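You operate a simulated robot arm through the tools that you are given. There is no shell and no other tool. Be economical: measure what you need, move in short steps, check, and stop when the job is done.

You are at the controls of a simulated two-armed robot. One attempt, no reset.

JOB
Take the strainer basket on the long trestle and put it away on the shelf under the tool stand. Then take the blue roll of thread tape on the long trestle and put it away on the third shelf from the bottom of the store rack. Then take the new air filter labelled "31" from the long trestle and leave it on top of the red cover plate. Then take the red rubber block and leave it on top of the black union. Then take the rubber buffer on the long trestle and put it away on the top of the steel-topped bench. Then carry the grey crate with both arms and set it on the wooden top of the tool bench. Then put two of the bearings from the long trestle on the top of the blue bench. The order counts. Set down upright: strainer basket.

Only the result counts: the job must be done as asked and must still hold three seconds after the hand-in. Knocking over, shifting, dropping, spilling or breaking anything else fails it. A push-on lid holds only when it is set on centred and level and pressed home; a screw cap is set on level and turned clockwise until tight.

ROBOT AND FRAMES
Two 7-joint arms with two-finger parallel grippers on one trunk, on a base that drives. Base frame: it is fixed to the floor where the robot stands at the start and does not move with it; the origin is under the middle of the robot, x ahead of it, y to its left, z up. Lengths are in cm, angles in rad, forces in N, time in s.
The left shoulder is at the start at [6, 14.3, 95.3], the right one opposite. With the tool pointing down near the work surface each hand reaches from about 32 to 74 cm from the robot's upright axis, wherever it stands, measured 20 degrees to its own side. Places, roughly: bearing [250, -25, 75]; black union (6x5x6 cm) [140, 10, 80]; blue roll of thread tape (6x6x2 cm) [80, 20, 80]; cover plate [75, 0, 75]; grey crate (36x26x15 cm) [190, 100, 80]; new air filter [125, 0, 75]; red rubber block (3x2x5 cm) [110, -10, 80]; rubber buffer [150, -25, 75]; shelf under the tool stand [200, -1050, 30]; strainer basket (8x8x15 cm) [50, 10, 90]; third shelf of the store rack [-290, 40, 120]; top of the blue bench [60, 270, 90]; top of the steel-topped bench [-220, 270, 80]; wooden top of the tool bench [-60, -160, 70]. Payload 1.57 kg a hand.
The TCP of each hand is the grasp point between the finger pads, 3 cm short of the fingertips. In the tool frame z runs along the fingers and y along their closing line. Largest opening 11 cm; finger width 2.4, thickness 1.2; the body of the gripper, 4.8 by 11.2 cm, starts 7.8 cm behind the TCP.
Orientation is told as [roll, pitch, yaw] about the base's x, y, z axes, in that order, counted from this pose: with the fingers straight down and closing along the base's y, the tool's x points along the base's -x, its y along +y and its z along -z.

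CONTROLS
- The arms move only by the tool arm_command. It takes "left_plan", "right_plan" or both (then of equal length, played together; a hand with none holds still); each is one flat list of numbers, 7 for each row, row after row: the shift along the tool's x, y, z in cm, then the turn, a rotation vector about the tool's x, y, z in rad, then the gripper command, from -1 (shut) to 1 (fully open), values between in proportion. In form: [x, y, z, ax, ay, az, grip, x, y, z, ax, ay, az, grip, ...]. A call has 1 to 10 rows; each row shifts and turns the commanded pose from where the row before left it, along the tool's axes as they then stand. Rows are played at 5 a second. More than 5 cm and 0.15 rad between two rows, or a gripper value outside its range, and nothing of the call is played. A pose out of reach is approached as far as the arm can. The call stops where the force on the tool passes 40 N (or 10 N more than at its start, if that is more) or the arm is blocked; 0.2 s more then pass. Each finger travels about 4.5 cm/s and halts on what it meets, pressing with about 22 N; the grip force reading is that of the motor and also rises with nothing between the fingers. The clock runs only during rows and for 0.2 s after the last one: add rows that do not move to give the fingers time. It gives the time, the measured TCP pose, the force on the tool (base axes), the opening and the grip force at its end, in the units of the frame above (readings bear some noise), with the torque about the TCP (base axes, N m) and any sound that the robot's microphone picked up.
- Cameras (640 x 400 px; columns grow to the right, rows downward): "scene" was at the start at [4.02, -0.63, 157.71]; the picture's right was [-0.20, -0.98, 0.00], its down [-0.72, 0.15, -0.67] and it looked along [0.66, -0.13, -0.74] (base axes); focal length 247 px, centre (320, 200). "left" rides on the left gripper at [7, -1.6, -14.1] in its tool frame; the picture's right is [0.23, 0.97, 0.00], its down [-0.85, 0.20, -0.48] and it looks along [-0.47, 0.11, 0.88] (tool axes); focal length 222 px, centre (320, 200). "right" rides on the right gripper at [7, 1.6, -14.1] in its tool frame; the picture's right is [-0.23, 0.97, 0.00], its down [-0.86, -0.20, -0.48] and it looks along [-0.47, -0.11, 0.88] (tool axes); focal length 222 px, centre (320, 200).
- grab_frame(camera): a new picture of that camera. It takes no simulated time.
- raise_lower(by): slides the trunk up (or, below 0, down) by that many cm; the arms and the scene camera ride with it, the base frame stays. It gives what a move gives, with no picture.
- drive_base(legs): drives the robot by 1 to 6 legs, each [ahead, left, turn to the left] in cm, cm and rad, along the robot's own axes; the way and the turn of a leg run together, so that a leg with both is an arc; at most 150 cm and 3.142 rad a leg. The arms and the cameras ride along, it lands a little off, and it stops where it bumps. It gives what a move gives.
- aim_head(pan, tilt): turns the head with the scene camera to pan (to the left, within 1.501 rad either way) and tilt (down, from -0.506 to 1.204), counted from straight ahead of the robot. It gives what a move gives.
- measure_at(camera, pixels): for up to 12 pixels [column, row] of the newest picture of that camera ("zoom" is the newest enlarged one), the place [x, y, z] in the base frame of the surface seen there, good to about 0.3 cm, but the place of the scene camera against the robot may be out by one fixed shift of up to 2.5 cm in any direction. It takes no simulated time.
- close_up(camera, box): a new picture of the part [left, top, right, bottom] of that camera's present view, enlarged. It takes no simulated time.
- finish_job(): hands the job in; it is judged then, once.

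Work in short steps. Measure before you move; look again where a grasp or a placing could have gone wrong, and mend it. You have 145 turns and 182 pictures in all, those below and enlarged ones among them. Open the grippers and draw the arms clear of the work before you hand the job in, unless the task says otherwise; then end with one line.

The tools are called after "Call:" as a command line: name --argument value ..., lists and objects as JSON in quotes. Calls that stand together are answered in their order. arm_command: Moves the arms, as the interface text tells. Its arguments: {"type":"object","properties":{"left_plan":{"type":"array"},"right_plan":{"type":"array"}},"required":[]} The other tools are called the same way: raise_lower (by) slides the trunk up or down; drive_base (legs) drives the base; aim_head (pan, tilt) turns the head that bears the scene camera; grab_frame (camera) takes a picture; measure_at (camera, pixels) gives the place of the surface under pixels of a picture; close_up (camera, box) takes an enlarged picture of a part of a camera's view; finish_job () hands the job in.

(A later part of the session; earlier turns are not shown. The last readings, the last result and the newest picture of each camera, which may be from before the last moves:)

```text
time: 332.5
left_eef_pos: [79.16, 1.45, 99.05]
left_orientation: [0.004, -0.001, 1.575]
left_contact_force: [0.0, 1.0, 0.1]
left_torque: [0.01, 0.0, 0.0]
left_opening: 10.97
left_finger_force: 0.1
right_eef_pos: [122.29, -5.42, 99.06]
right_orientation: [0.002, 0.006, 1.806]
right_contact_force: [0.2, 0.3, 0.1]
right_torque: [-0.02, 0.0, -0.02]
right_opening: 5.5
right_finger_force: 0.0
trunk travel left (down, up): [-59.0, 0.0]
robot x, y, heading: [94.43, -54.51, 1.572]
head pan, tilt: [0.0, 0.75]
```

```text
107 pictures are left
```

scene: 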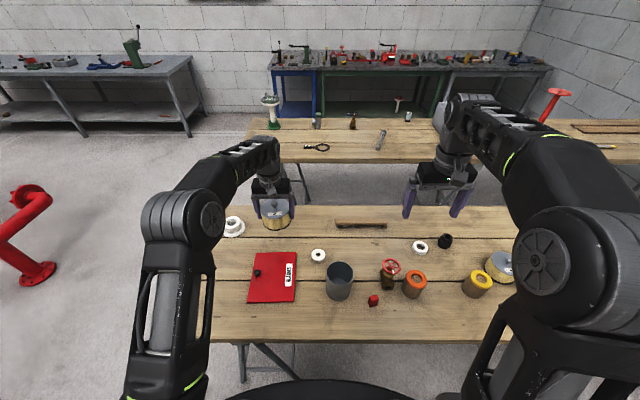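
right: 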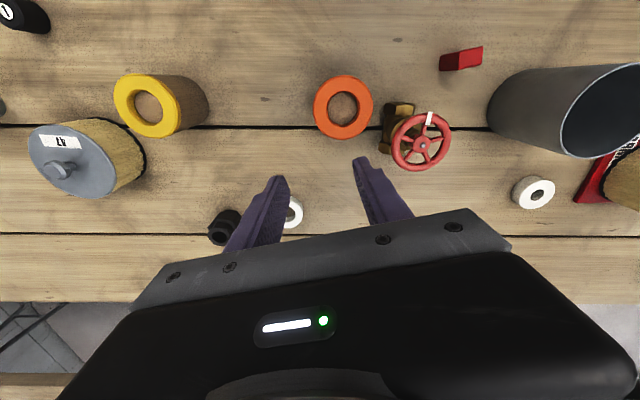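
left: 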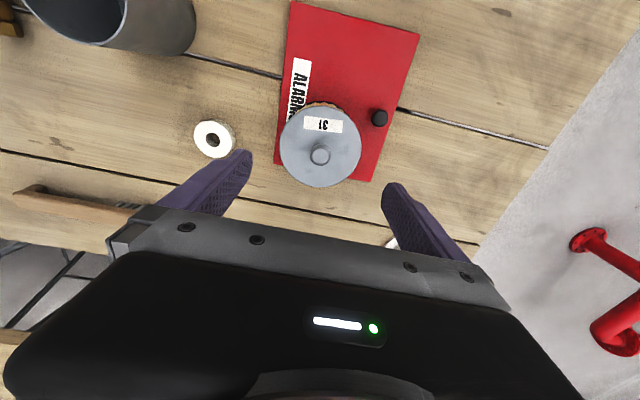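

I move first toward me, then left over the block, keeping the fingertips at z 96 above the valve's handwheel.

Call:
arm_command --right_plan '[4.5, 1.08, 0, 0, 0, 0, 0, 4.5, 1.08, 0, 0, 0, 0, 0, -0.94, 3.92, 0, 0, 0, 0, 0, -0.94, 3.92, 0, 0, 0, 0, 0, -0.94, 3.92, 0, 0, 0, 0, 0, -0.94, 3.92, 0, 0, 0, 0, 0, 0, 0, 4, 0, 0, 0, 0, 0, 0, 0, 0, 0, 0, 0]'

Call:
grab_frame --camera "right"

```text
time: 334.3
left_eef_pos: [79.06, 1.37, 99.12]
left_orientation: [0.002, -0.001, 1.575]
left_contact_force: [0.7, 0.2, -0.4]
left_torque: [0.01, 0.02, -0.02]
left_opening: 10.99
left_finger_force: 0.2
right_eef_pos: [106.36, -14.68, 95.31]
right_orientation: [0.001, 0.007, 1.808]
right_contact_force: [-0.1, 0.0, -0.5]
right_torque: [0.06, -0.01, 0.0]
right_opening: 5.5
right_finger_force: 0.1
trunk travel left (down, up): [-59.0, 0.0]
robot x, y, heading: [94.0, -53.6, 1.58]
head pan, tilt: [0.0, 0.75]
```

```text
106 pictures are left
```

right: 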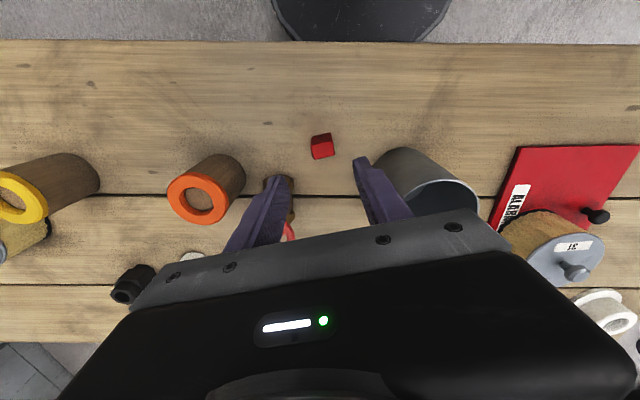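

I check the handwheel and the cup rim against the palm, and remeasure the block.

Call:
measure_at --camera "right" --pixels '[[322, 146], [313, 145], [331, 144], [321, 137], [400, 152], [475, 190], [292, 228], [291, 238], [290, 200]]'

Call:
close_up --camera "scene" --box '[300, 220, 480, 340]'

```text
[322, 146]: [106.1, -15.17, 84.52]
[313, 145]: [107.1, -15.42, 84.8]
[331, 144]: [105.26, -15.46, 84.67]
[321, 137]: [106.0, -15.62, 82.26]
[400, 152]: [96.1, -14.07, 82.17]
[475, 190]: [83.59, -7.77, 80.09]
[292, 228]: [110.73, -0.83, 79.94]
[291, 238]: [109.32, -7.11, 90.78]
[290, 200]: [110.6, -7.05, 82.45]
```

```text
3.33 times, centred on (390, 280) of scene
```

zoom: 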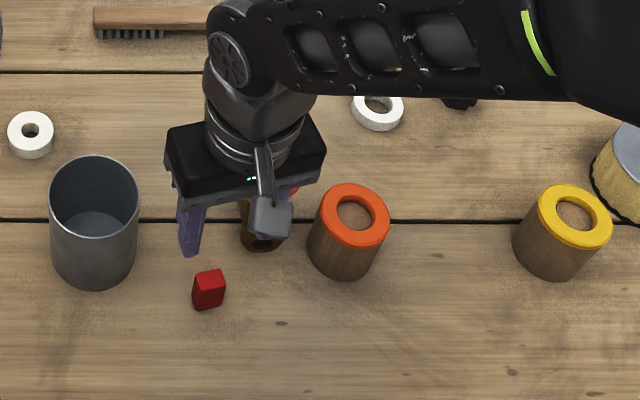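

Clearances are fine. I lower to z 84.5 on the block, close, and lift to z 100.

Call:
arm_command --right_plan '[0.1, 0.2, 3.6, 0, 0, 0, 0, 0, 0, 3.6, 0, 0, 0, 0, 0, 0, 3.6, 0, 0, 0, 0, 0, 0, 0, 0, 0, 0, -1, 0, 0, 0, 0, 0, 0, -1, 0, 0, 0, 0, 0, 0, -1, 0, 0, -4, 0, 0, 0, -1, 0, 0, -4.5, 0, 0, 0, -1, 0, 0, -4.5, 0, 0, 0, -1, 0, 0, -4, 0, 0, 0, -1]'

Call:
grab_frame --camera "right"

```text
time: 336.5
left_eef_pos: [79.11, 1.49, 99.21]
left_orientation: [0.004, -0.001, 1.575]
left_contact_force: [-1.3, 0.0, -0.1]
left_torque: [0.0, 0.01, 0.01]
left_opening: 10.99
left_finger_force: 0.1
right_eef_pos: [105.88, -14.98, 101.58]
right_orientation: [0.0, 0.007, 1.807]
right_contact_force: [0.1, 0.0, 0.7]
right_torque: [-0.01, -0.01, 0.01]
right_opening: 2.47
right_finger_force: 22.2
trunk travel left (down, up): [-59.0, 0.0]
robot x, y, heading: [94.55, -54.28, 1.577]
head pan, tilt: [0.0, 0.75]
```

```text
104 pictures are left
```

right: 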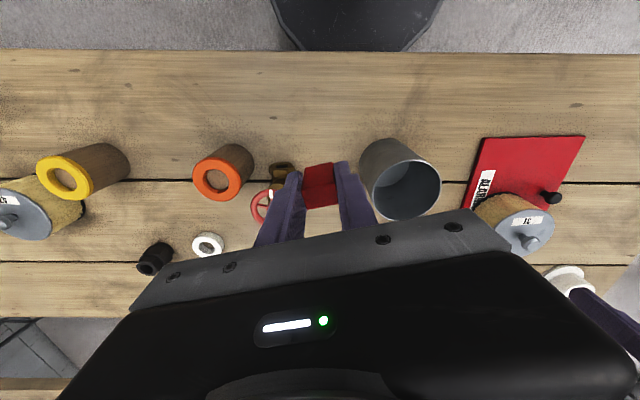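

The block is held. I move the base 20 cm right and bring the block toward the union, then look.

Call:
drive_base --legs '[[0, -20, 0]]'

Call:
arm_command --right_plan '[-3.45, -2.5, 0, 0, 0, 0, -1, -3.45, -2.5, 0, 0, 0, 0, -1, -3.45, -2.5, 0, 0, 0, 0, -1, -3.45, -2.5, 0, 0, 0, 0, -1, -3.0, -2.5, 0, 0, 0, 0, -1, 0, 0, 0, 0, 0, 0, -1]'

Call:
grab_frame --camera "right"

```text
time: 338.1
left_eef_pos: [99.08, 1.55, 99.18]
left_orientation: [0.004, -0.002, 1.574]
left_contact_force: [0.3, 0.9, -0.6]
left_torque: [0.01, -0.01, 0.01]
left_opening: 11.0
left_finger_force: 0.1
right_eef_pos: [125.66, -14.76, 101.51]
right_orientation: [0.002, 0.007, 1.809]
right_contact_force: [-0.2, -0.5, -0.7]
right_torque: [0.0, 0.02, -0.01]
right_opening: 2.51
right_finger_force: 21.9
trunk travel left (down, up): [-59.0, 0.0]
robot x, y, heading: [114.08, -54.09, 1.573]
head pan, tilt: [0.0, 0.75]
```

```text
time: 339.5
left_eef_pos: [98.85, 1.56, 99.25]
left_orientation: [0.003, -0.002, 1.577]
left_contact_force: [-0.2, -0.2, 0.3]
left_torque: [0.0, -0.01, -0.02]
left_opening: 10.98
left_finger_force: 0.1
right_eef_pos: [133.71, 4.3, 101.42]
right_orientation: [-0.001, 0.007, 1.808]
right_contact_force: [-0.1, -0.6, -0.8]
right_torque: [0.01, 0.03, -0.01]
right_opening: 2.47
right_finger_force: 22.1
trunk travel left (down, up): [-59.0, 0.0]
robot x, y, heading: [114.38, -54.55, 1.58]
head pan, tilt: [0.0, 0.75]
```

```text
103 pictures are left
```

right: 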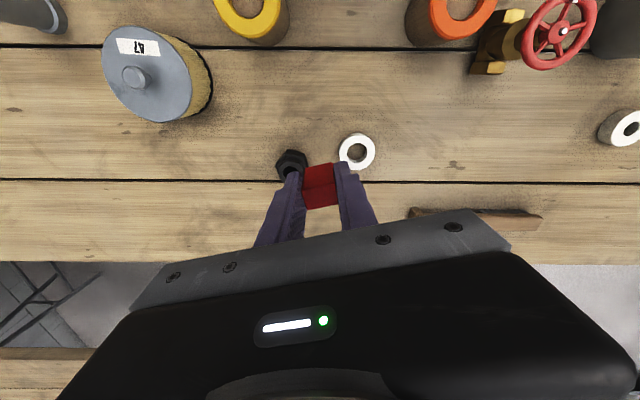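

The union is partly visible at (291,165). I enlarge and measure its rim.

Call:
close_up --camera "right" --box '[265, 138, 345, 198]'

Call:
measure_at --camera "zoom" --pixels '[[150, 200], [270, 215], [190, 170], [180, 225], [240, 185], [165, 215], [255, 240], [200, 300]]'

```text
6.67 times, centred on (305, 168) of right
```

zoom: 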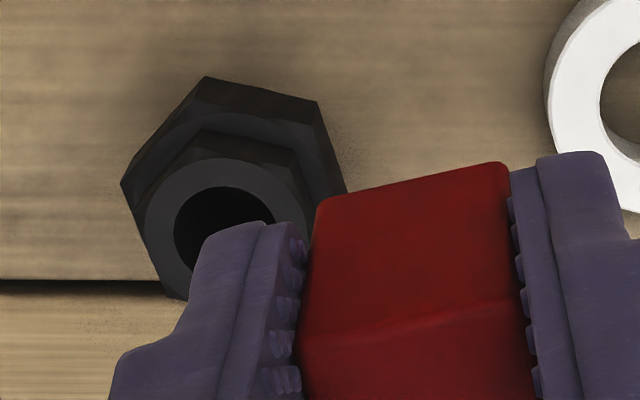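

```text
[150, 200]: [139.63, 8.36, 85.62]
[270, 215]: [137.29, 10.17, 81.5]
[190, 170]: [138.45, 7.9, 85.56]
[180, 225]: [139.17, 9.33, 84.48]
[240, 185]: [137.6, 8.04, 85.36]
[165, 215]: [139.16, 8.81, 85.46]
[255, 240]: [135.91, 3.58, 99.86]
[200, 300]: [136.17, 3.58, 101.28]
```

The rim centre is about [137.85, 9.3], top z 85.6. I move the block over it and lower to about 1.5 cm above.

Call:
arm_command --right_plan '[-1.95, -2.6, 0, 0, 0, 0, -1, -1.95, -2.6, 0, 0, 0, 0, -1, 0, 0, 4.7, 0, 0, 0, -1, 0, 0, 4.7, 0, 0, 0, -1, 0, 0, 0, 0, 0, 0, -1]'

Call:
close_up --camera "right" --box '[260, 120, 380, 220]'

Call:
close_up --camera "scene" --box '[340, 200, 440, 275]'

```text
time: 340.7
left_eef_pos: [98.96, 1.46, 99.05]
left_orientation: [0.003, -0.002, 1.572]
left_contact_force: [-0.3, 0.0, -0.3]
left_torque: [0.0, -0.02, -0.01]
left_opening: 11.01
left_finger_force: 0.2
right_eef_pos: [137.98, 9.18, 91.97]
right_orientation: [0.0, 0.008, 1.809]
right_contact_force: [0.1, -0.4, -0.7]
right_torque: [-0.03, 0.02, 0.02]
right_opening: 2.51
right_finger_force: 22.0
trunk travel left (down, up): [-59.0, 0.0]
robot x, y, heading: [114.42, -54.05, 1.575]
head pan, tilt: [0.0, 0.75]
```

```text
4.00 times, centred on (320, 170) of right
```

zoom: 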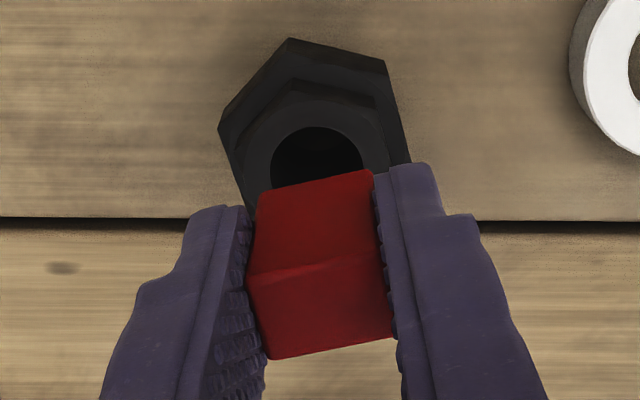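

```text
5.33 times, centred on (390, 238) of scene
```

zoom: 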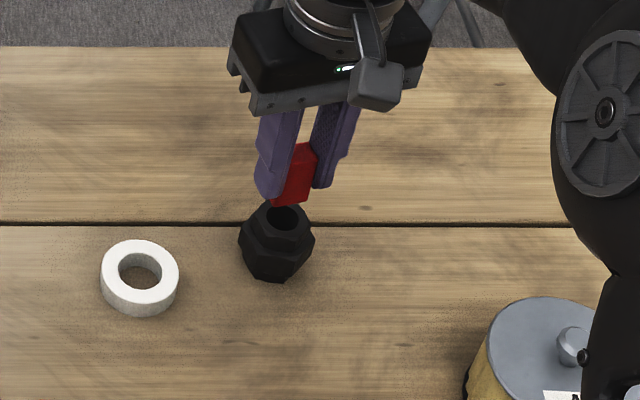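

I take a plain frame and measure the block's lower front corners and the union's rim.

Call:
grab_frame --camera "right"

Call:
measure_at --camera "right" --pixels '[[326, 171], [351, 165], [338, 168], [338, 148], [323, 157], [356, 157], [330, 149], [347, 149], [328, 205], [355, 202]]'

```text
99 pictures are left
```

right: 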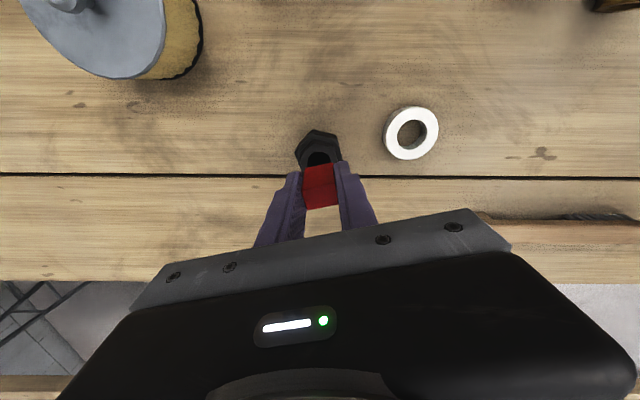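

```text
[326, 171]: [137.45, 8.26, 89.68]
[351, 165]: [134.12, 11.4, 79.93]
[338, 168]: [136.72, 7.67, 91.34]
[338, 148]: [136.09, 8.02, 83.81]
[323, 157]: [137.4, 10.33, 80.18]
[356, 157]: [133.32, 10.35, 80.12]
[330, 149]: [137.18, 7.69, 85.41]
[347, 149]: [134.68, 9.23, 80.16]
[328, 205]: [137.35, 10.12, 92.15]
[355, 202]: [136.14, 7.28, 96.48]
```

I had the mapping off; the union is at (318,150) and the block at (320,185). I measure those.

Call:
measure_at --camera "right" --pixels '[[306, 172], [331, 166], [318, 170], [317, 147], [303, 155], [333, 155], [309, 149], [326, 148], [308, 207], [336, 200], [321, 188]]'

```text
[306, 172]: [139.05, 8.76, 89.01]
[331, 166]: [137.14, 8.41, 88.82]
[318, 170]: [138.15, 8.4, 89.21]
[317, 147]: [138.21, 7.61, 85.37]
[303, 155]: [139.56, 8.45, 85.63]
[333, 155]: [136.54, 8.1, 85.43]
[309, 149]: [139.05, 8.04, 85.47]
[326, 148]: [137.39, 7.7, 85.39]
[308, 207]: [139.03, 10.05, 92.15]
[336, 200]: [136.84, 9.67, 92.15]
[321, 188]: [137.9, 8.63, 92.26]
```

The block (centre [138.0, 9.3]) is aligned over the rim (centre [138.0, 9.4]). I lower gently until contact.

Call:
arm_command --right_plan '[-0.08, 0, 0.8, 0, 0, 0, -1, 0, 0, 0.6, 0, 0, 0, -1, 0, 0, 0.2, 0, 0, 0, -1, 0, 0, 0, 0, 0, 0, -1]'

Call:
arm_command --right_plan '[0, 0, 0.2, 0, 0, 0, -1, 0, 0, 0.15, 0, 0, 0, -1, 0, 0, 0, 0, 0, 0, -1]'

```text
time: 341.7
left_eef_pos: [98.9, 1.54, 99.27]
left_orientation: [0.004, -0.002, 1.575]
left_contact_force: [0.3, -0.6, 0.8]
left_torque: [0.0, 0.02, 0.01]
left_opening: 11.0
left_finger_force: 0.1
right_eef_pos: [137.92, 9.37, 90.48]
right_orientation: [0.002, 0.007, 1.81]
right_contact_force: [0.0, -0.2, 0.1]
right_torque: [0.01, 0.01, -0.01]
right_opening: 2.49
right_finger_force: 22.3
trunk travel left (down, up): [-59.0, 0.0]
robot x, y, heading: [114.49, -54.25, 1.577]
head pan, tilt: [0.0, 0.75]
```

```text
time: 342.5
left_eef_pos: [98.87, 1.52, 99.09]
left_orientation: [0.003, -0.002, 1.574]
left_contact_force: [0.6, 0.5, 0.5]
left_torque: [0.0, 0.0, 0.03]
left_opening: 11.0
left_finger_force: 0.0
right_eef_pos: [137.81, 9.5, 90.14]
right_orientation: [0.0, 0.008, 1.808]
right_contact_force: [0.2, -0.2, 0.0]
right_torque: [0.01, 0.02, 0.01]
right_opening: 2.48
right_finger_force: 22.1
trunk travel left (down, up): [-59.0, 0.0]
robot x, y, heading: [114.66, -54.44, 1.574]
head pan, tilt: [0.0, 0.75]
```

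Call:
arm_command --right_plan '[0, 0, 0.15, 0, 0, 0, -1, 0, 0, 0.15, 0, 0, 0, -1, 0, 0, 0, 0, 0, 0, -1]'

Call:
close_up --camera "right" --box '[240, 120, 400, 220]'

```text
time: 343.3
left_eef_pos: [98.78, 1.5, 99.16]
left_orientation: [0.004, -0.002, 1.574]
left_contact_force: [1.0, -0.1, -0.5]
left_torque: [0.01, 0.02, 0.0]
left_opening: 11.0
left_finger_force: 0.1
right_eef_pos: [137.93, 9.5, 89.78]
right_orientation: [0.0, 0.005, 1.81]
right_contact_force: [0.7, 0.2, 4.2]
right_torque: [-0.02, -0.05, 0.02]
right_opening: 2.53
right_finger_force: 21.7
trunk travel left (down, up): [-59.0, 0.0]
robot x, y, heading: [114.36, -54.13, 1.572]
head pan, tilt: [0.0, 0.75]
```

```text
4.00 times, centred on (320, 170) of right
```

zoom: 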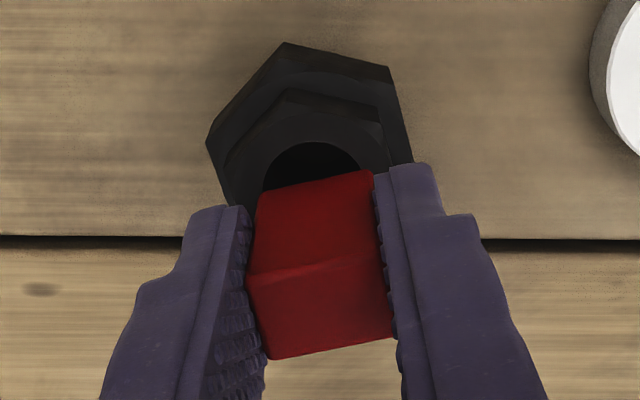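

Contact at 4 N, but the hole shows in front of the block, so I measure the centring before releasing.

Call:
measure_at --camera "zoom" --pixels '[[310, 190], [320, 185], [265, 205], [365, 178], [310, 120], [310, 130], [232, 190], [386, 160], [270, 350], [388, 330], [320, 262], [250, 268]]'

```text
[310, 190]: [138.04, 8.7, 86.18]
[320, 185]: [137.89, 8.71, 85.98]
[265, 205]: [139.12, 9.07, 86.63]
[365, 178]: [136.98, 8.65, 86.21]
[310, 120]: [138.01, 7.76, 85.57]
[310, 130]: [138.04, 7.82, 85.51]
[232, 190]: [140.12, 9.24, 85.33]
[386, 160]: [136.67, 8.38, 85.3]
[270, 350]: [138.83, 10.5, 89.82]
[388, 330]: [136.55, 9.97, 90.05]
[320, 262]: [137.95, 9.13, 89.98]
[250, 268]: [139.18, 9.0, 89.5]
```

The block is about 0.3 cm too far back relative to the hole. I lift slightly, shift 0.3 cm toward me and set it down again.

Call:
arm_command --right_plan '[0, 0, -0.5, 0, 0, 0, -1, 0.28, -0.05, 0, 0, 0, 0, -1, 0, 0, 0.3, 0, 0, 0, -1, 0, 0, 0.2, 0, 0, 0, -1, 0, 0, 0, 0, 0, 0, -1]'

Call:
close_up --camera "right" --box '[240, 120, 400, 220]'

```text
time: 344.5
left_eef_pos: [98.87, 1.55, 99.08]
left_orientation: [0.002, -0.002, 1.574]
left_contact_force: [-1.1, -1.2, 0.7]
left_torque: [-0.02, 0.02, 0.02]
left_opening: 11.01
left_finger_force: 0.0
right_eef_pos: [137.95, 9.17, 89.82]
right_orientation: [-0.001, 0.005, 1.808]
right_contact_force: [-0.2, 1.5, 5.7]
right_torque: [0.04, -0.01, -0.03]
right_opening: 2.48
right_finger_force: 21.4
trunk travel left (down, up): [-59.0, 0.0]
robot x, y, heading: [114.47, -54.03, 1.578]
head pan, tilt: [0.0, 0.75]
```

```text
4.00 times, centred on (320, 170) of right
```

zoom: 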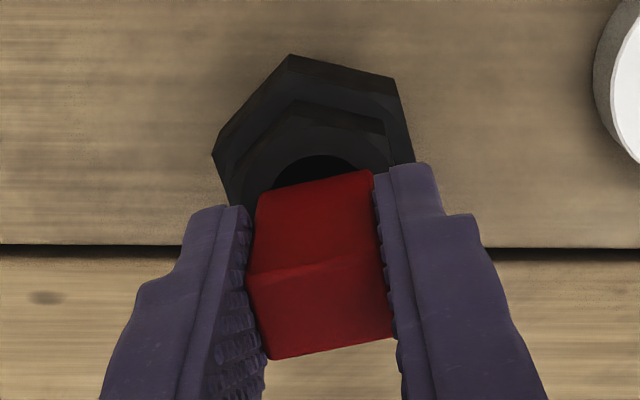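

It is centred now. I open gently, wait, and rise.

Call:
arm_command --right_plan '[0, 0, 0, 0, 0, 0, -0.45, 0, 0, 0, 0, 0, 0, -0.3, 0, 0, 0, 0, 0, 0, -0.1, 0, 0, 0, 0, 0, 0, -0.1, 0, 0, -3, 0, 0, 0, -0.1, 0, 0, -4, 0, 0, 0, -0.1, 0, 0, -4, 0, 0, 0, -0.1, 0, 0, -3, 0, 0, 0, -0.1]'

Call:
grab_frame --camera "right"

```text
time: 346.3
left_eef_pos: [98.87, 1.55, 99.11]
left_orientation: [0.003, -0.002, 1.573]
left_contact_force: [0.0, -0.3, -0.3]
left_torque: [-0.01, 0.02, -0.02]
left_opening: 10.95
left_finger_force: 0.1
right_eef_pos: [138.1, 9.28, 103.77]
right_orientation: [0.002, 0.008, 1.809]
right_contact_force: [-0.3, -0.5, 0.9]
right_torque: [0.0, 0.04, 0.03]
right_opening: 4.94
right_finger_force: 0.1
trunk travel left (down, up): [-59.0, 0.0]
robot x, y, heading: [114.31, -54.2, 1.573]
head pan, tilt: [0.0, 0.75]
```

```text
96 pictures are left
```

right: 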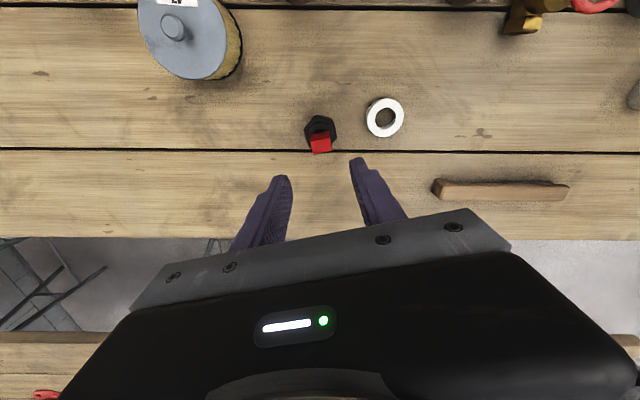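

The block stands on the union. Next is the rubber buffer near [155,-19]. I shift the base right 22 cm, bring the right hand over it and look.

Call:
drive_base --legs '[[-3, -22, 0]]'

Call:
arm_command --right_plan '[4.3, 1.95, 0.3, 0, 0, 0.02, 0, 4.3, 1.95, 0.5, 0, 0, 0, 0, 4.3, 1.95, 0.5, 0, 0, 0, 0, 4.3, 1.95, 0.5, 0, 0, 0, 0, 4.3, 1.95, 0.5, 0, 0, 0, 0, 0, 0, 0, 0, 0, 0, 0]'

Call:
grab_frame --camera "right"

```text
time: 348.0
left_eef_pos: [121.31, -1.42, 99.06]
left_orientation: [0.004, -0.001, 1.569]
left_contact_force: [-0.2, 0.5, 0.4]
left_torque: [-0.02, 0.03, 0.02]
left_opening: 11.0
left_finger_force: 0.0
right_eef_pos: [160.55, 6.21, 103.63]
right_orientation: [0.002, 0.007, 1.803]
right_contact_force: [0.6, 0.6, -0.7]
right_torque: [-0.02, 0.05, 0.0]
right_opening: 4.96
right_finger_force: 0.1
trunk travel left (down, up): [-59.0, 0.0]
robot x, y, heading: [136.4, -57.43, 1.569]
head pan, tilt: [0.0, 0.75]
```

```text
time: 349.4
left_eef_pos: [121.21, -1.28, 99.11]
left_orientation: [0.003, -0.003, 1.568]
left_contact_force: [0.2, 0.7, -0.2]
left_torque: [-0.04, 0.02, 0.02]
left_opening: 11.01
left_finger_force: 0.0
right_eef_pos: [155.57, -16.95, 101.57]
right_orientation: [0.001, 0.008, 1.782]
right_contact_force: [-0.6, 0.2, -0.6]
right_torque: [0.01, -0.01, 0.01]
right_opening: 5.52
right_finger_force: 0.1
trunk travel left (down, up): [-59.0, 0.0]
robot x, y, heading: [136.19, -57.72, 1.574]
head pan, tilt: [0.0, 0.75]
```

```text
95 pictures are left
```

right: 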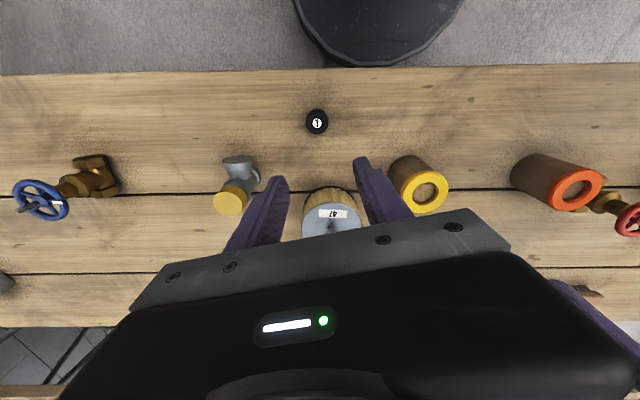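

The buffer is at (317,122). I measure it.

Call:
measure_at --camera "right" --pixels '[[317, 122], [306, 121], [328, 121], [317, 111], [317, 132]]'

Call:
close_up --camera "right" --box '[277, 97, 357, 147]'

```text
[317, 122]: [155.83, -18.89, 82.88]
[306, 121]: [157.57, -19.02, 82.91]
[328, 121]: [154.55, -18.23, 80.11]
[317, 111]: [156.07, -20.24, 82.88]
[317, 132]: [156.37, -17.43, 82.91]
```

```text
8.00 times, centred on (317, 122) of right
```

zoom: 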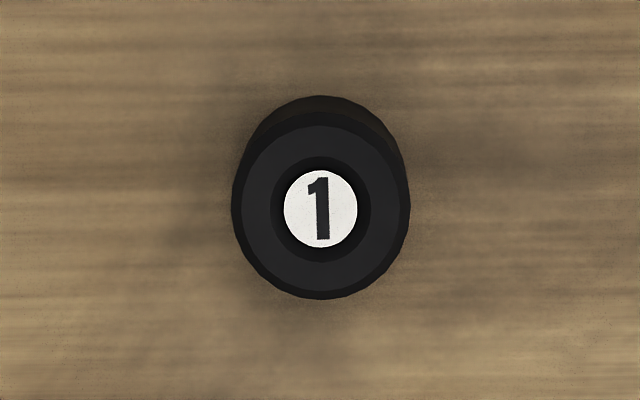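

The buffer's centre is [156.0,-18.8], height 2.9. I lower over it to z 83.6, close and lift.

Call:
arm_command --right_plan '[1.89, 0, 2, 0, 0, 0, 0, 0, 0, 4.5, 0, 0, 0, 0, 0, 0, 4.5, 0, 0, 0, 0, 0, 0, 4.5, 0, 0, 0, 0, 0, 0, 2.4, 0, 0, 0, 0, 0, 0, 0, 0, 0, 0, 0, 0, 0, 0, 0, 0, 0, -1, 0, 0, 0, 0, 0, 0, -1, 0, 0, 0, 0, 0, 0, -1]'

Call:
arm_command --right_plan '[0, 0, -4, 0, 0, 0, -1, 0, 0, -4.5, 0, 0, 0, -1, 0, 0, -4.5, 0, 0, 0, -1, 0, 0, -4.5, 0, 0, 0, -1]'

Call:
grab_frame --camera "right"

```text
time: 351.4
left_eef_pos: [121.38, -1.32, 99.13]
left_orientation: [0.004, -0.003, 1.568]
left_contact_force: [0.6, 1.6, 0.2]
left_torque: [-0.01, 0.01, 0.03]
left_opening: 11.01
left_finger_force: 0.1
right_eef_pos: [156.14, -18.81, 83.72]
right_orientation: [0.0, 0.008, 1.783]
right_contact_force: [-0.4, -0.1, 0.1]
right_torque: [-0.01, -0.04, 0.0]
right_opening: 2.97
right_finger_force: 21.8
trunk travel left (down, up): [-59.0, 0.0]
robot x, y, heading: [136.29, -57.22, 1.569]
head pan, tilt: [0.0, 0.75]
```

```text
time: 352.4
left_eef_pos: [121.33, -1.39, 99.18]
left_orientation: [0.004, -0.004, 1.569]
left_contact_force: [0.1, 0.1, -0.1]
left_torque: [0.01, -0.01, 0.0]
left_opening: 10.98
left_finger_force: 0.0
right_eef_pos: [156.16, -18.85, 101.2]
right_orientation: [0.001, 0.007, 1.783]
right_contact_force: [0.5, -0.6, 1.4]
right_torque: [0.0, 0.05, 0.0]
right_opening: 2.97
right_finger_force: 22.2
trunk travel left (down, up): [-59.0, 0.0]
robot x, y, heading: [136.58, -57.27, 1.572]
head pan, tilt: [0.0, 0.75]
```

```text
93 pictures are left
```

right: 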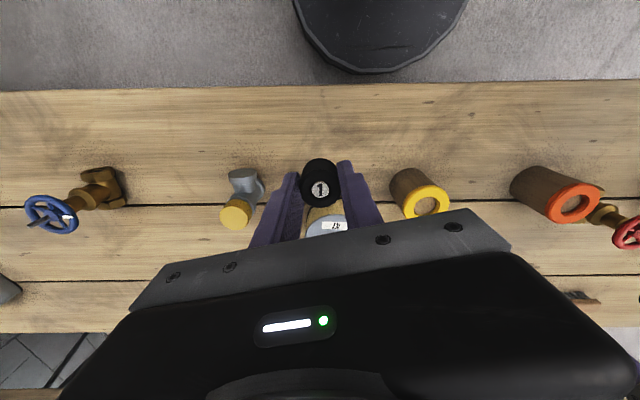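

The buffer is held. I back off, sidestep left to about x -65, and look toward the steel-topped bench.

Call:
drive_base --legs '[[-24, 0, 0], [0, 145, 0], [0, 57, 0]]'

Call:
aim_head --pan 0.25 --tilt 0.35

Call:
grab_frame --camera "scene"

Call:
measure_at --camera "scene" --pixels '[[320, 250], [320, 200], [260, 200], [400, 250], [450, 250], [200, 200], [380, 180]]'

```text
time: 363.8
left_eef_pos: [-78.52, -24.13, 99.18]
left_orientation: [0.001, -0.004, 1.56]
left_contact_force: [-0.8, 0.1, 0.0]
left_torque: [0.01, 0.0, 0.02]
left_opening: 11.01
left_finger_force: 0.0
right_eef_pos: [-43.94, -41.97, 101.16]
right_orientation: [0.0, 0.007, 1.773]
right_contact_force: [0.0, 0.2, 0.0]
right_torque: [0.0, -0.01, -0.02]
right_opening: 2.92
right_finger_force: 22.2
trunk travel left (down, up): [-59.0, 0.0]
robot x, y, heading: [-64.13, -80.41, 1.561]
head pan, tilt: [0.0, 0.75]
```

```text
time: 364.6
left_eef_pos: [-78.63, -24.16, 99.12]
left_orientation: [0.002, -0.002, 1.56]
left_contact_force: [0.1, 0.1, -0.5]
left_torque: [-0.04, -0.02, 0.01]
left_opening: 11.01
left_finger_force: 0.1
right_eef_pos: [-43.9, -42.05, 101.23]
right_orientation: [0.0, 0.007, 1.773]
right_contact_force: [-0.1, 0.2, -0.4]
right_torque: [0.0, 0.03, -0.03]
right_opening: 2.95
right_finger_force: 21.3
trunk travel left (down, up): [-59.0, 0.0]
robot x, y, heading: [-64.22, -80.55, 1.565]
head pan, tilt: [0.25, 0.351]
```

```text
92 pictures are left
```

scene: 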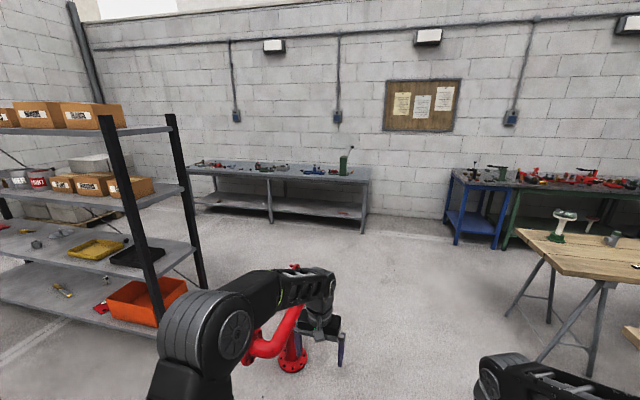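

```text
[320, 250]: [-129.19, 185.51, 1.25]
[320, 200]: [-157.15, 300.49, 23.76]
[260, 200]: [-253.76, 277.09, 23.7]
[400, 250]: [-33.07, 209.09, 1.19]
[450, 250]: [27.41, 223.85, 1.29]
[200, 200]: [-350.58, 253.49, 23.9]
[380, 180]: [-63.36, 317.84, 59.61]
```

I measure the red stand on the floor, the trestle corner and the bench edges.

Call:
measure_at --camera "scene" --pixels '[[293, 365], [305, 355], [517, 235], [505, 315], [370, 182], [190, 172], [365, 232], [320, 172], [350, 180], [450, 180], [440, 240]]'

Call:
close_up --camera "scene" --box '[180, 140, 380, 240]'

```text
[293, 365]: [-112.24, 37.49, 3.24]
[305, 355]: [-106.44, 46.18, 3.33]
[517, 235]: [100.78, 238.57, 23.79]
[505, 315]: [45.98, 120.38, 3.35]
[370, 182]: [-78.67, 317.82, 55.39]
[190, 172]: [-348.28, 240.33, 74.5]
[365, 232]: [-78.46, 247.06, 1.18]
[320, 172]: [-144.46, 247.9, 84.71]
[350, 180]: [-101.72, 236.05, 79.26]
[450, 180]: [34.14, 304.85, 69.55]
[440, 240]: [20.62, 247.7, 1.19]
```

```text
3.20 times, centred on (280, 190) of scene
```

zoom: 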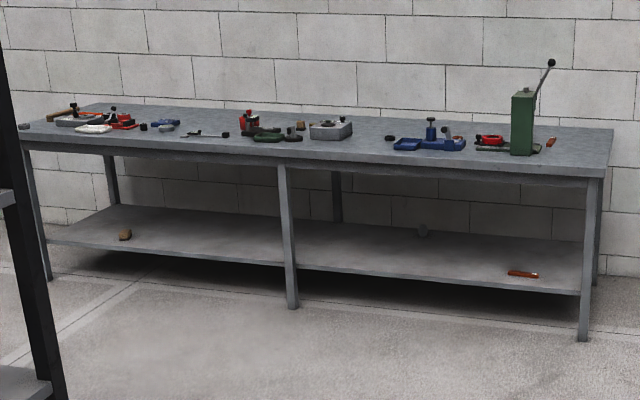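

The bench's right corner near x -90 is free; its front edge is at y 236. I drive up past the red stand, then shift left toward it, with the left hand drawn back.

Call:
arm_command --left_plan '[4.5, 0, 0, 0, 0, 0, 0, 4.5, 0, 0, 0, 0, 0, 0, 4.5, 0, 0, 0, 0, 0, 0]'

Call:
drive_base --legs '[[140, -14, 0], [100, 0, 0], [0, 52, 0]]'

Call:
aim_head --pan 0.0 --tilt 0.7

Call:
grab_frame --camera "scene"

Call:
grab_frame --camera "right"

```text
time: 365.4
left_eef_pos: [-78.87, -37.78, 99.1]
left_orientation: [0.002, -0.004, 1.56]
left_contact_force: [-0.6, -0.9, -0.1]
left_torque: [0.02, 0.03, 0.02]
left_opening: 5.53
left_finger_force: 0.1
right_eef_pos: [-44.05, -42.1, 101.05]
right_orientation: [0.0, 0.006, 1.773]
right_contact_force: [0.6, -0.6, -0.1]
right_torque: [0.04, 0.0, -0.01]
right_opening: 2.93
right_finger_force: 22.1
trunk travel left (down, up): [-59.0, 0.0]
robot x, y, heading: [-64.05, -80.44, 1.559]
head pan, tilt: [0.25, 0.351]
```

```text
time: 379.9
left_eef_pos: [-116.91, 203.56, 99.09]
left_orientation: [0.002, -0.002, 1.576]
left_contact_force: [0.1, -0.1, 1.2]
left_torque: [-0.03, -0.02, 0.01]
left_opening: 5.5
left_finger_force: 0.0
right_eef_pos: [-81.85, 199.57, 101.23]
right_orientation: [0.0, 0.006, 1.791]
right_contact_force: [0.3, -0.4, -0.8]
right_torque: [0.02, -0.05, 0.0]
right_opening: 2.91
right_finger_force: 22.0
trunk travel left (down, up): [-59.0, 0.0]
robot x, y, heading: [-101.33, 161.63, 1.579]
head pan, tilt: [0.25, 0.351]
```

```text
time: 380.8
left_eef_pos: [-116.75, 203.55, 99.18]
left_orientation: [0.003, -0.002, 1.576]
left_contact_force: [-0.4, -0.2, 0.3]
left_torque: [0.01, 0.04, 0.01]
left_opening: 5.5
left_finger_force: 0.0
right_eef_pos: [-81.76, 199.71, 101.17]
right_orientation: [0.001, 0.007, 1.792]
right_contact_force: [0.3, 0.0, -0.2]
right_torque: [0.01, -0.02, 0.02]
right_opening: 2.94
right_finger_force: 21.8
trunk travel left (down, up): [-59.0, 0.0]
robot x, y, heading: [-101.5, 161.43, 1.576]
head pan, tilt: [0.0, 0.7]
```

```text
90 pictures are left
```

scene: 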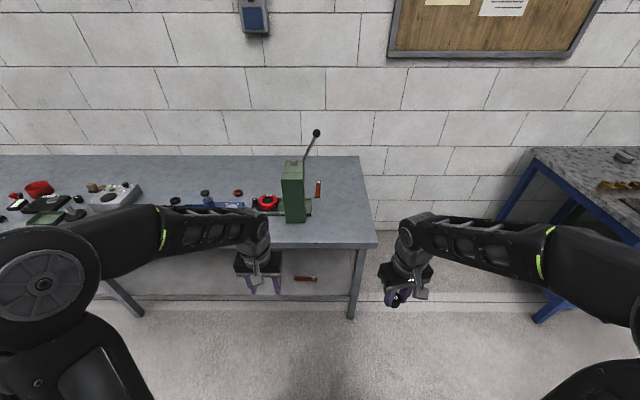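

```text
89 pictures are left
```

right: 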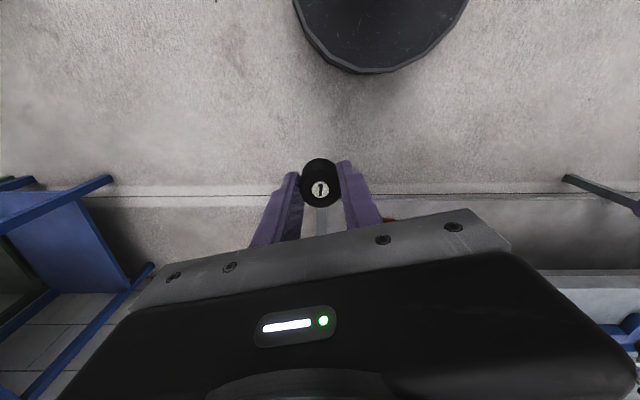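

Call:
measure_at --camera "scene" --pixels '[[340, 225], [374, 244], [300, 246], [345, 205], [318, 190], [297, 222], [340, 180], [330, 235]]'

```text
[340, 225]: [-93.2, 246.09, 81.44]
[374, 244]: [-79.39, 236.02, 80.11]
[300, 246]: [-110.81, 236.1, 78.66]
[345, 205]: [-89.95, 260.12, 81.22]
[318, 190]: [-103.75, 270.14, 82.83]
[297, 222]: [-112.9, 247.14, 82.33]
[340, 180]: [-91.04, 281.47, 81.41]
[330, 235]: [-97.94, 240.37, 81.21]
```

The target is [-92, 250] with a free surface. I drive ahead 27 and left 10, then reach out over the bench.

Call:
drive_base --legs '[[27, 10, 0]]'

Call:
arm_command --right_plan '[-4.48, -1, 0, 0, 0, 0, -1, -4.48, -1, 0, 0, 0, 0, -1, -4.48, -1, 0, 0, 0, 0, -1, -4.48, -1, 0, 0, 0, 0, -1, -4.48, -1, 0, 0, 0, 0, -1, 0, 0, 4.5, 0, 0, 0, -1, 0, 0, 4.5, 0, 0, 0, -1, 0, 0, 4, 0, 0, 0, -1, 0, 0, 0, 0, 0, 0, -1]'

Call:
grab_frame --camera "right"

Call:
measure_at --camera "right" --pixels '[[318, 145], [280, 150], [380, 150], [320, 120], [320, 165]]'

```text
time: 382.8
left_eef_pos: [-127.26, 230.67, 99.01]
left_orientation: [0.004, -0.004, 1.581]
left_contact_force: [-0.8, 0.3, 0.2]
left_torque: [-0.02, 0.0, 0.02]
left_opening: 5.48
left_finger_force: 0.0
right_eef_pos: [-92.3, 226.87, 101.09]
right_orientation: [0.0, 0.008, 1.795]
right_contact_force: [-0.2, -0.1, 0.2]
right_torque: [-0.01, -0.01, -0.01]
right_opening: 2.94
right_finger_force: 22.2
trunk travel left (down, up): [-59.0, 0.0]
robot x, y, heading: [-111.99, 188.36, 1.58]
head pan, tilt: [0.0, 0.7]
```

```text
time: 384.8
left_eef_pos: [-127.3, 230.44, 99.02]
left_orientation: [0.003, -0.002, 1.581]
left_contact_force: [0.3, 0.2, 0.8]
left_torque: [0.0, -0.01, -0.01]
left_opening: 5.5
left_finger_force: 0.2
right_eef_pos: [-92.55, 249.71, 87.96]
right_orientation: [0.001, 0.007, 1.794]
right_contact_force: [-0.3, 0.1, -0.6]
right_torque: [0.01, 0.01, 0.02]
right_opening: 2.92
right_finger_force: 21.7
trunk travel left (down, up): [-59.0, 0.0]
robot x, y, heading: [-111.17, 188.37, 1.582]
head pan, tilt: [0.0, 0.7]
```

```text
88 pictures are left
```

right: 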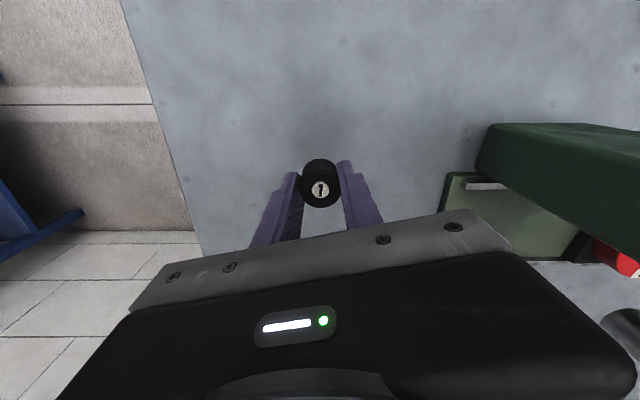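

```text
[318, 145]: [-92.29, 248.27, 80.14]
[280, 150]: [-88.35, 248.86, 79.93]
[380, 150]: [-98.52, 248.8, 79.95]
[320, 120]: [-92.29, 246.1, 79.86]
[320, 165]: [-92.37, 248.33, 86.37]
```

The bench top is z 80.0. I lower to contact, open and rise.

Call:
arm_command --right_plan '[0, 0, 3.6, 0, 0, 0, -1, 0, 0, 0.4, 0, 0, 0, -1, 0, 0, 0.25, 0, 0, 0, -1, 0, 0, 0, 0, 0, 0, -1]'

Call:
arm_command --right_plan '[0, 0, 0.15, 0, 0, 0, -1, 0, 0, 0, 0, 0, 0, -0.3, 0, 0, 0, 0, 0, 0, 0, 0, 0, 0, 0, 0, 0, 0, 0, 0, -3, 0, 0, 0, 0, 0, 0, -4.5, 0, 0, 0, 0, 0, 0, -4.5, 0, 0, 0, 0, 0, 0, -4.5, 0, 0, 0, 0]'

Call:
grab_frame --camera "right"

```text
time: 385.8
left_eef_pos: [-127.29, 230.47, 99.16]
left_orientation: [0.003, -0.001, 1.582]
left_contact_force: [-0.5, -0.5, 0.2]
left_torque: [0.0, 0.0, 0.01]
left_opening: 5.5
left_finger_force: 0.0
right_eef_pos: [-92.34, 249.8, 83.67]
right_orientation: [0.001, 0.007, 1.795]
right_contact_force: [0.4, 0.1, 0.2]
right_torque: [0.02, -0.03, -0.05]
right_opening: 2.93
right_finger_force: 22.2
trunk travel left (down, up): [-59.0, 0.0]
robot x, y, heading: [-111.53, 188.39, 1.583]
head pan, tilt: [0.0, 0.7]
```

```text
time: 387.6
left_eef_pos: [-127.25, 230.53, 99.11]
left_orientation: [0.004, -0.001, 1.583]
left_contact_force: [-0.1, -0.3, 0.0]
left_torque: [-0.01, 0.01, 0.0]
left_opening: 5.51
left_finger_force: 0.0
right_eef_pos: [-92.41, 249.77, 99.88]
right_orientation: [0.002, 0.006, 1.796]
right_contact_force: [-0.2, -0.6, -0.8]
right_torque: [0.01, -0.04, 0.0]
right_opening: 5.49
right_finger_force: 0.2
trunk travel left (down, up): [-59.0, 0.0]
robot x, y, heading: [-111.86, 188.1, 1.584]
head pan, tilt: [0.0, 0.7]
```

```text
87 pictures are left
```

right: 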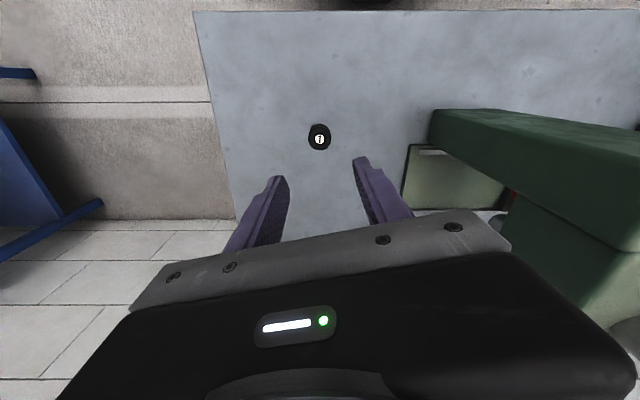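

The buffer stands on the bench. Now the crate: I draw the right hand back and square it, back off, turn to +x and drive along the lane behind the left trestle.

Call:
arm_command --right_plan '[4.4, 0.98, -1, 0, 0, 0, 0, 4.4, 0.98, -1, 0, 0, 0, 0, 4.4, 0.98, -1, 0, 0, 0, 0, 4.4, 0.98, -1, 0, 0, 0, 0, 0, 0, 0, 0, 0, 0.106, 0, 0, 0, 0, 0, 0, 0.106, 0]'

Call:
drive_base --legs '[[-18, 0, 0], [0, 0, -1.584], [120, 12, 0]]'

Call:
aim_head --pan -0.3 --tilt 0.45

Call:
grab_frame --camera "scene"

Call:
measure_at --camera "scene" --pixels '[[320, 300], [320, 200], [260, 200], [400, 250], [450, 250], [200, 200], [380, 180]]'

```text
time: 389.0
left_eef_pos: [-127.19, 230.42, 98.98]
left_orientation: [0.004, -0.001, 1.582]
left_contact_force: [-0.1, 1.1, 0.0]
left_torque: [0.03, 0.04, 0.01]
left_opening: 5.5
left_finger_force: 0.1
right_eef_pos: [-92.45, 231.83, 104.2]
right_orientation: [0.0, 0.007, 1.583]
right_contact_force: [0.3, 0.0, -0.6]
right_torque: [-0.01, 0.0, 0.04]
right_opening: 5.5
right_finger_force: 0.0
trunk travel left (down, up): [-59.0, 0.0]
robot x, y, heading: [-111.33, 187.97, 1.583]
head pan, tilt: [0.0, 0.7]
```

```text
time: 400.0
left_eef_pos: [51.28, 200.93, 99.08]
left_orientation: [0.003, -0.002, 0.019]
left_contact_force: [-0.4, 0.2, 0.0]
left_torque: [0.0, 0.03, 0.02]
left_opening: 5.53
left_finger_force: 0.1
right_eef_pos: [52.9, 166.02, 104.2]
right_orientation: [0.0, 0.007, 0.023]
right_contact_force: [1.3, 0.5, 0.4]
right_torque: [0.0, -0.01, 0.0]
right_opening: 5.51
right_finger_force: 0.1
trunk travel left (down, up): [-59.0, 0.0]
robot x, y, heading: [8.83, 184.7, 0.023]
head pan, tilt: [0.0, 0.7]
```

```text
time: 400.8
left_eef_pos: [51.15, 200.95, 99.15]
left_orientation: [0.002, 0.0, 0.021]
left_contact_force: [-0.1, 0.7, 0.4]
left_torque: [0.0, 0.02, 0.01]
left_opening: 5.51
left_finger_force: 0.0
right_eef_pos: [52.79, 166.13, 104.09]
right_orientation: [0.0, 0.007, 0.022]
right_contact_force: [0.0, 0.5, 0.0]
right_torque: [0.01, 0.03, 0.0]
right_opening: 5.5
right_finger_force: 0.1
trunk travel left (down, up): [-59.0, 0.0]
robot x, y, heading: [8.88, 184.74, 0.019]
head pan, tilt: [-0.3, 0.45]
```

```text
86 pictures are left
```

scene: 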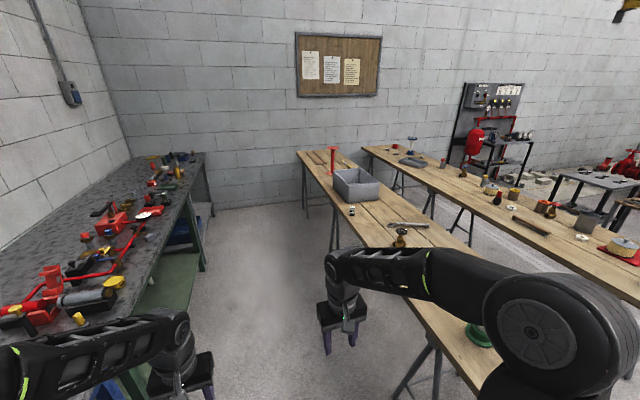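

```text
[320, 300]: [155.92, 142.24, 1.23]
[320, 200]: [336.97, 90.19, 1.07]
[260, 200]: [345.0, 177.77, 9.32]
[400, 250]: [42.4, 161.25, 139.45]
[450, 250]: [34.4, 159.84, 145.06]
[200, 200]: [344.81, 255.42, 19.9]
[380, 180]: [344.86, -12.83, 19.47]
```

The lane is clear and the crate is at (357,183). I measure its rim, the trestle edge and the red stand near it.

Call:
close_up --camera "scene" --box '[290, 135, 450, 255]'

Call:
measure_at --camera "scene" --pixels '[[334, 172], [347, 200], [380, 185], [365, 169], [362, 192], [333, 150], [331, 172], [352, 208], [400, 236], [345, 218], [195, 235], [320, 185]]'

```text
3.33 times, centred on (370, 195) of scene
```

zoom: 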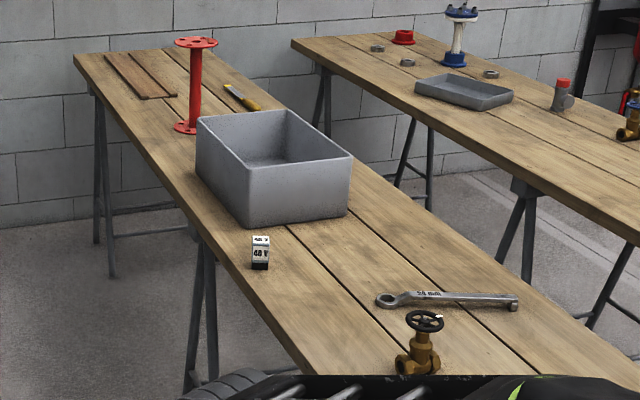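

```text
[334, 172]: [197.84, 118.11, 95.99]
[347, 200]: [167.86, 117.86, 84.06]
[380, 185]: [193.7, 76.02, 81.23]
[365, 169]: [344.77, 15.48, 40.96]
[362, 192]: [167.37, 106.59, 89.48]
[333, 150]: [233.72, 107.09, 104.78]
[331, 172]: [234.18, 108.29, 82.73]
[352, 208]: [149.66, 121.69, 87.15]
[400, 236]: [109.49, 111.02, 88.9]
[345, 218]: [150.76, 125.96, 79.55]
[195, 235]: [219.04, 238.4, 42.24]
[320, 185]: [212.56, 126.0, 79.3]
```

The crate spans about x 167 to 203 and y 92 to 118, rim near z 95, with the trestle edge at y 126. I drive to (185,170) and turn to face it.

Call:
drive_base --legs '[[145, -10, -0.02], [31, -5, 0], [0, 0, -1.571]]'

Call:
aim_head --pan 0.0 --tilt 0.75

Call:
grab_frame --camera "scene"

Call:
grab_frame --camera "left"

Call:
grab_frame --camera "right"

```text
time: 413.6
left_eef_pos: [197.95, 122.35, 99.03]
left_orientation: [0.005, -0.002, -1.639]
left_contact_force: [0.2, -0.5, -0.4]
left_torque: [0.0, -0.03, 0.0]
left_opening: 5.49
left_finger_force: 0.0
right_eef_pos: [162.94, 123.78, 104.06]
right_orientation: [0.0, 0.007, -1.637]
right_contact_force: [0.6, -0.1, 0.0]
right_torque: [0.0, 0.01, -0.03]
right_opening: 5.49
right_finger_force: 0.0
trunk travel left (down, up): [-59.0, 0.0]
robot x, y, heading: [185.67, 165.53, -1.639]
head pan, tilt: [-0.3, 0.45]
```

```text
time: 414.4
left_eef_pos: [197.93, 122.43, 99.03]
left_orientation: [0.004, -0.002, -1.641]
left_contact_force: [0.1, 1.0, 0.0]
left_torque: [-0.02, 0.02, -0.01]
left_opening: 5.51
left_finger_force: 0.0
right_eef_pos: [162.92, 123.87, 104.12]
right_orientation: [0.0, 0.007, -1.641]
right_contact_force: [0.0, -0.3, -0.8]
right_torque: [0.0, -0.04, 0.01]
right_opening: 5.52
right_finger_force: 0.0
trunk travel left (down, up): [-59.0, 0.0]
robot x, y, heading: [185.49, 166.08, -1.638]
head pan, tilt: [0.0, 0.75]
```

```text
84 pictures are left
```

scene: 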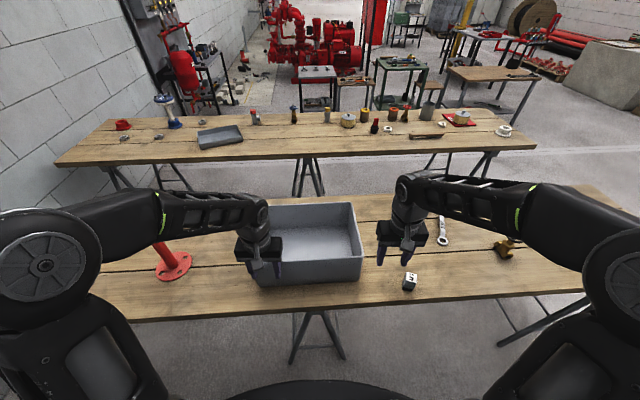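

```text
83 pictures are left
```

left: 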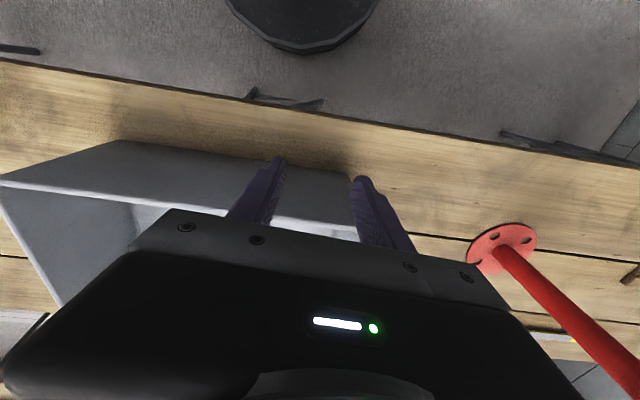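

```text
82 pictures are left
```

right: 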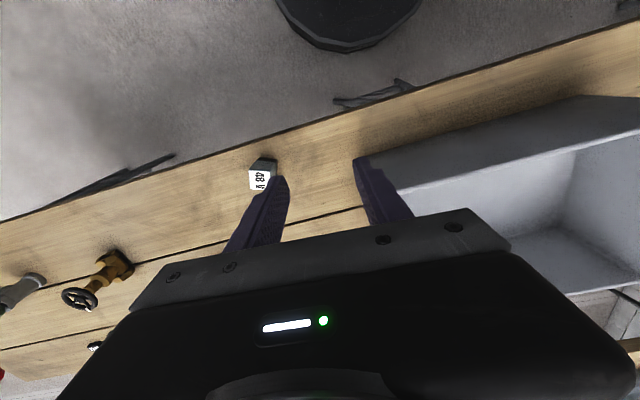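

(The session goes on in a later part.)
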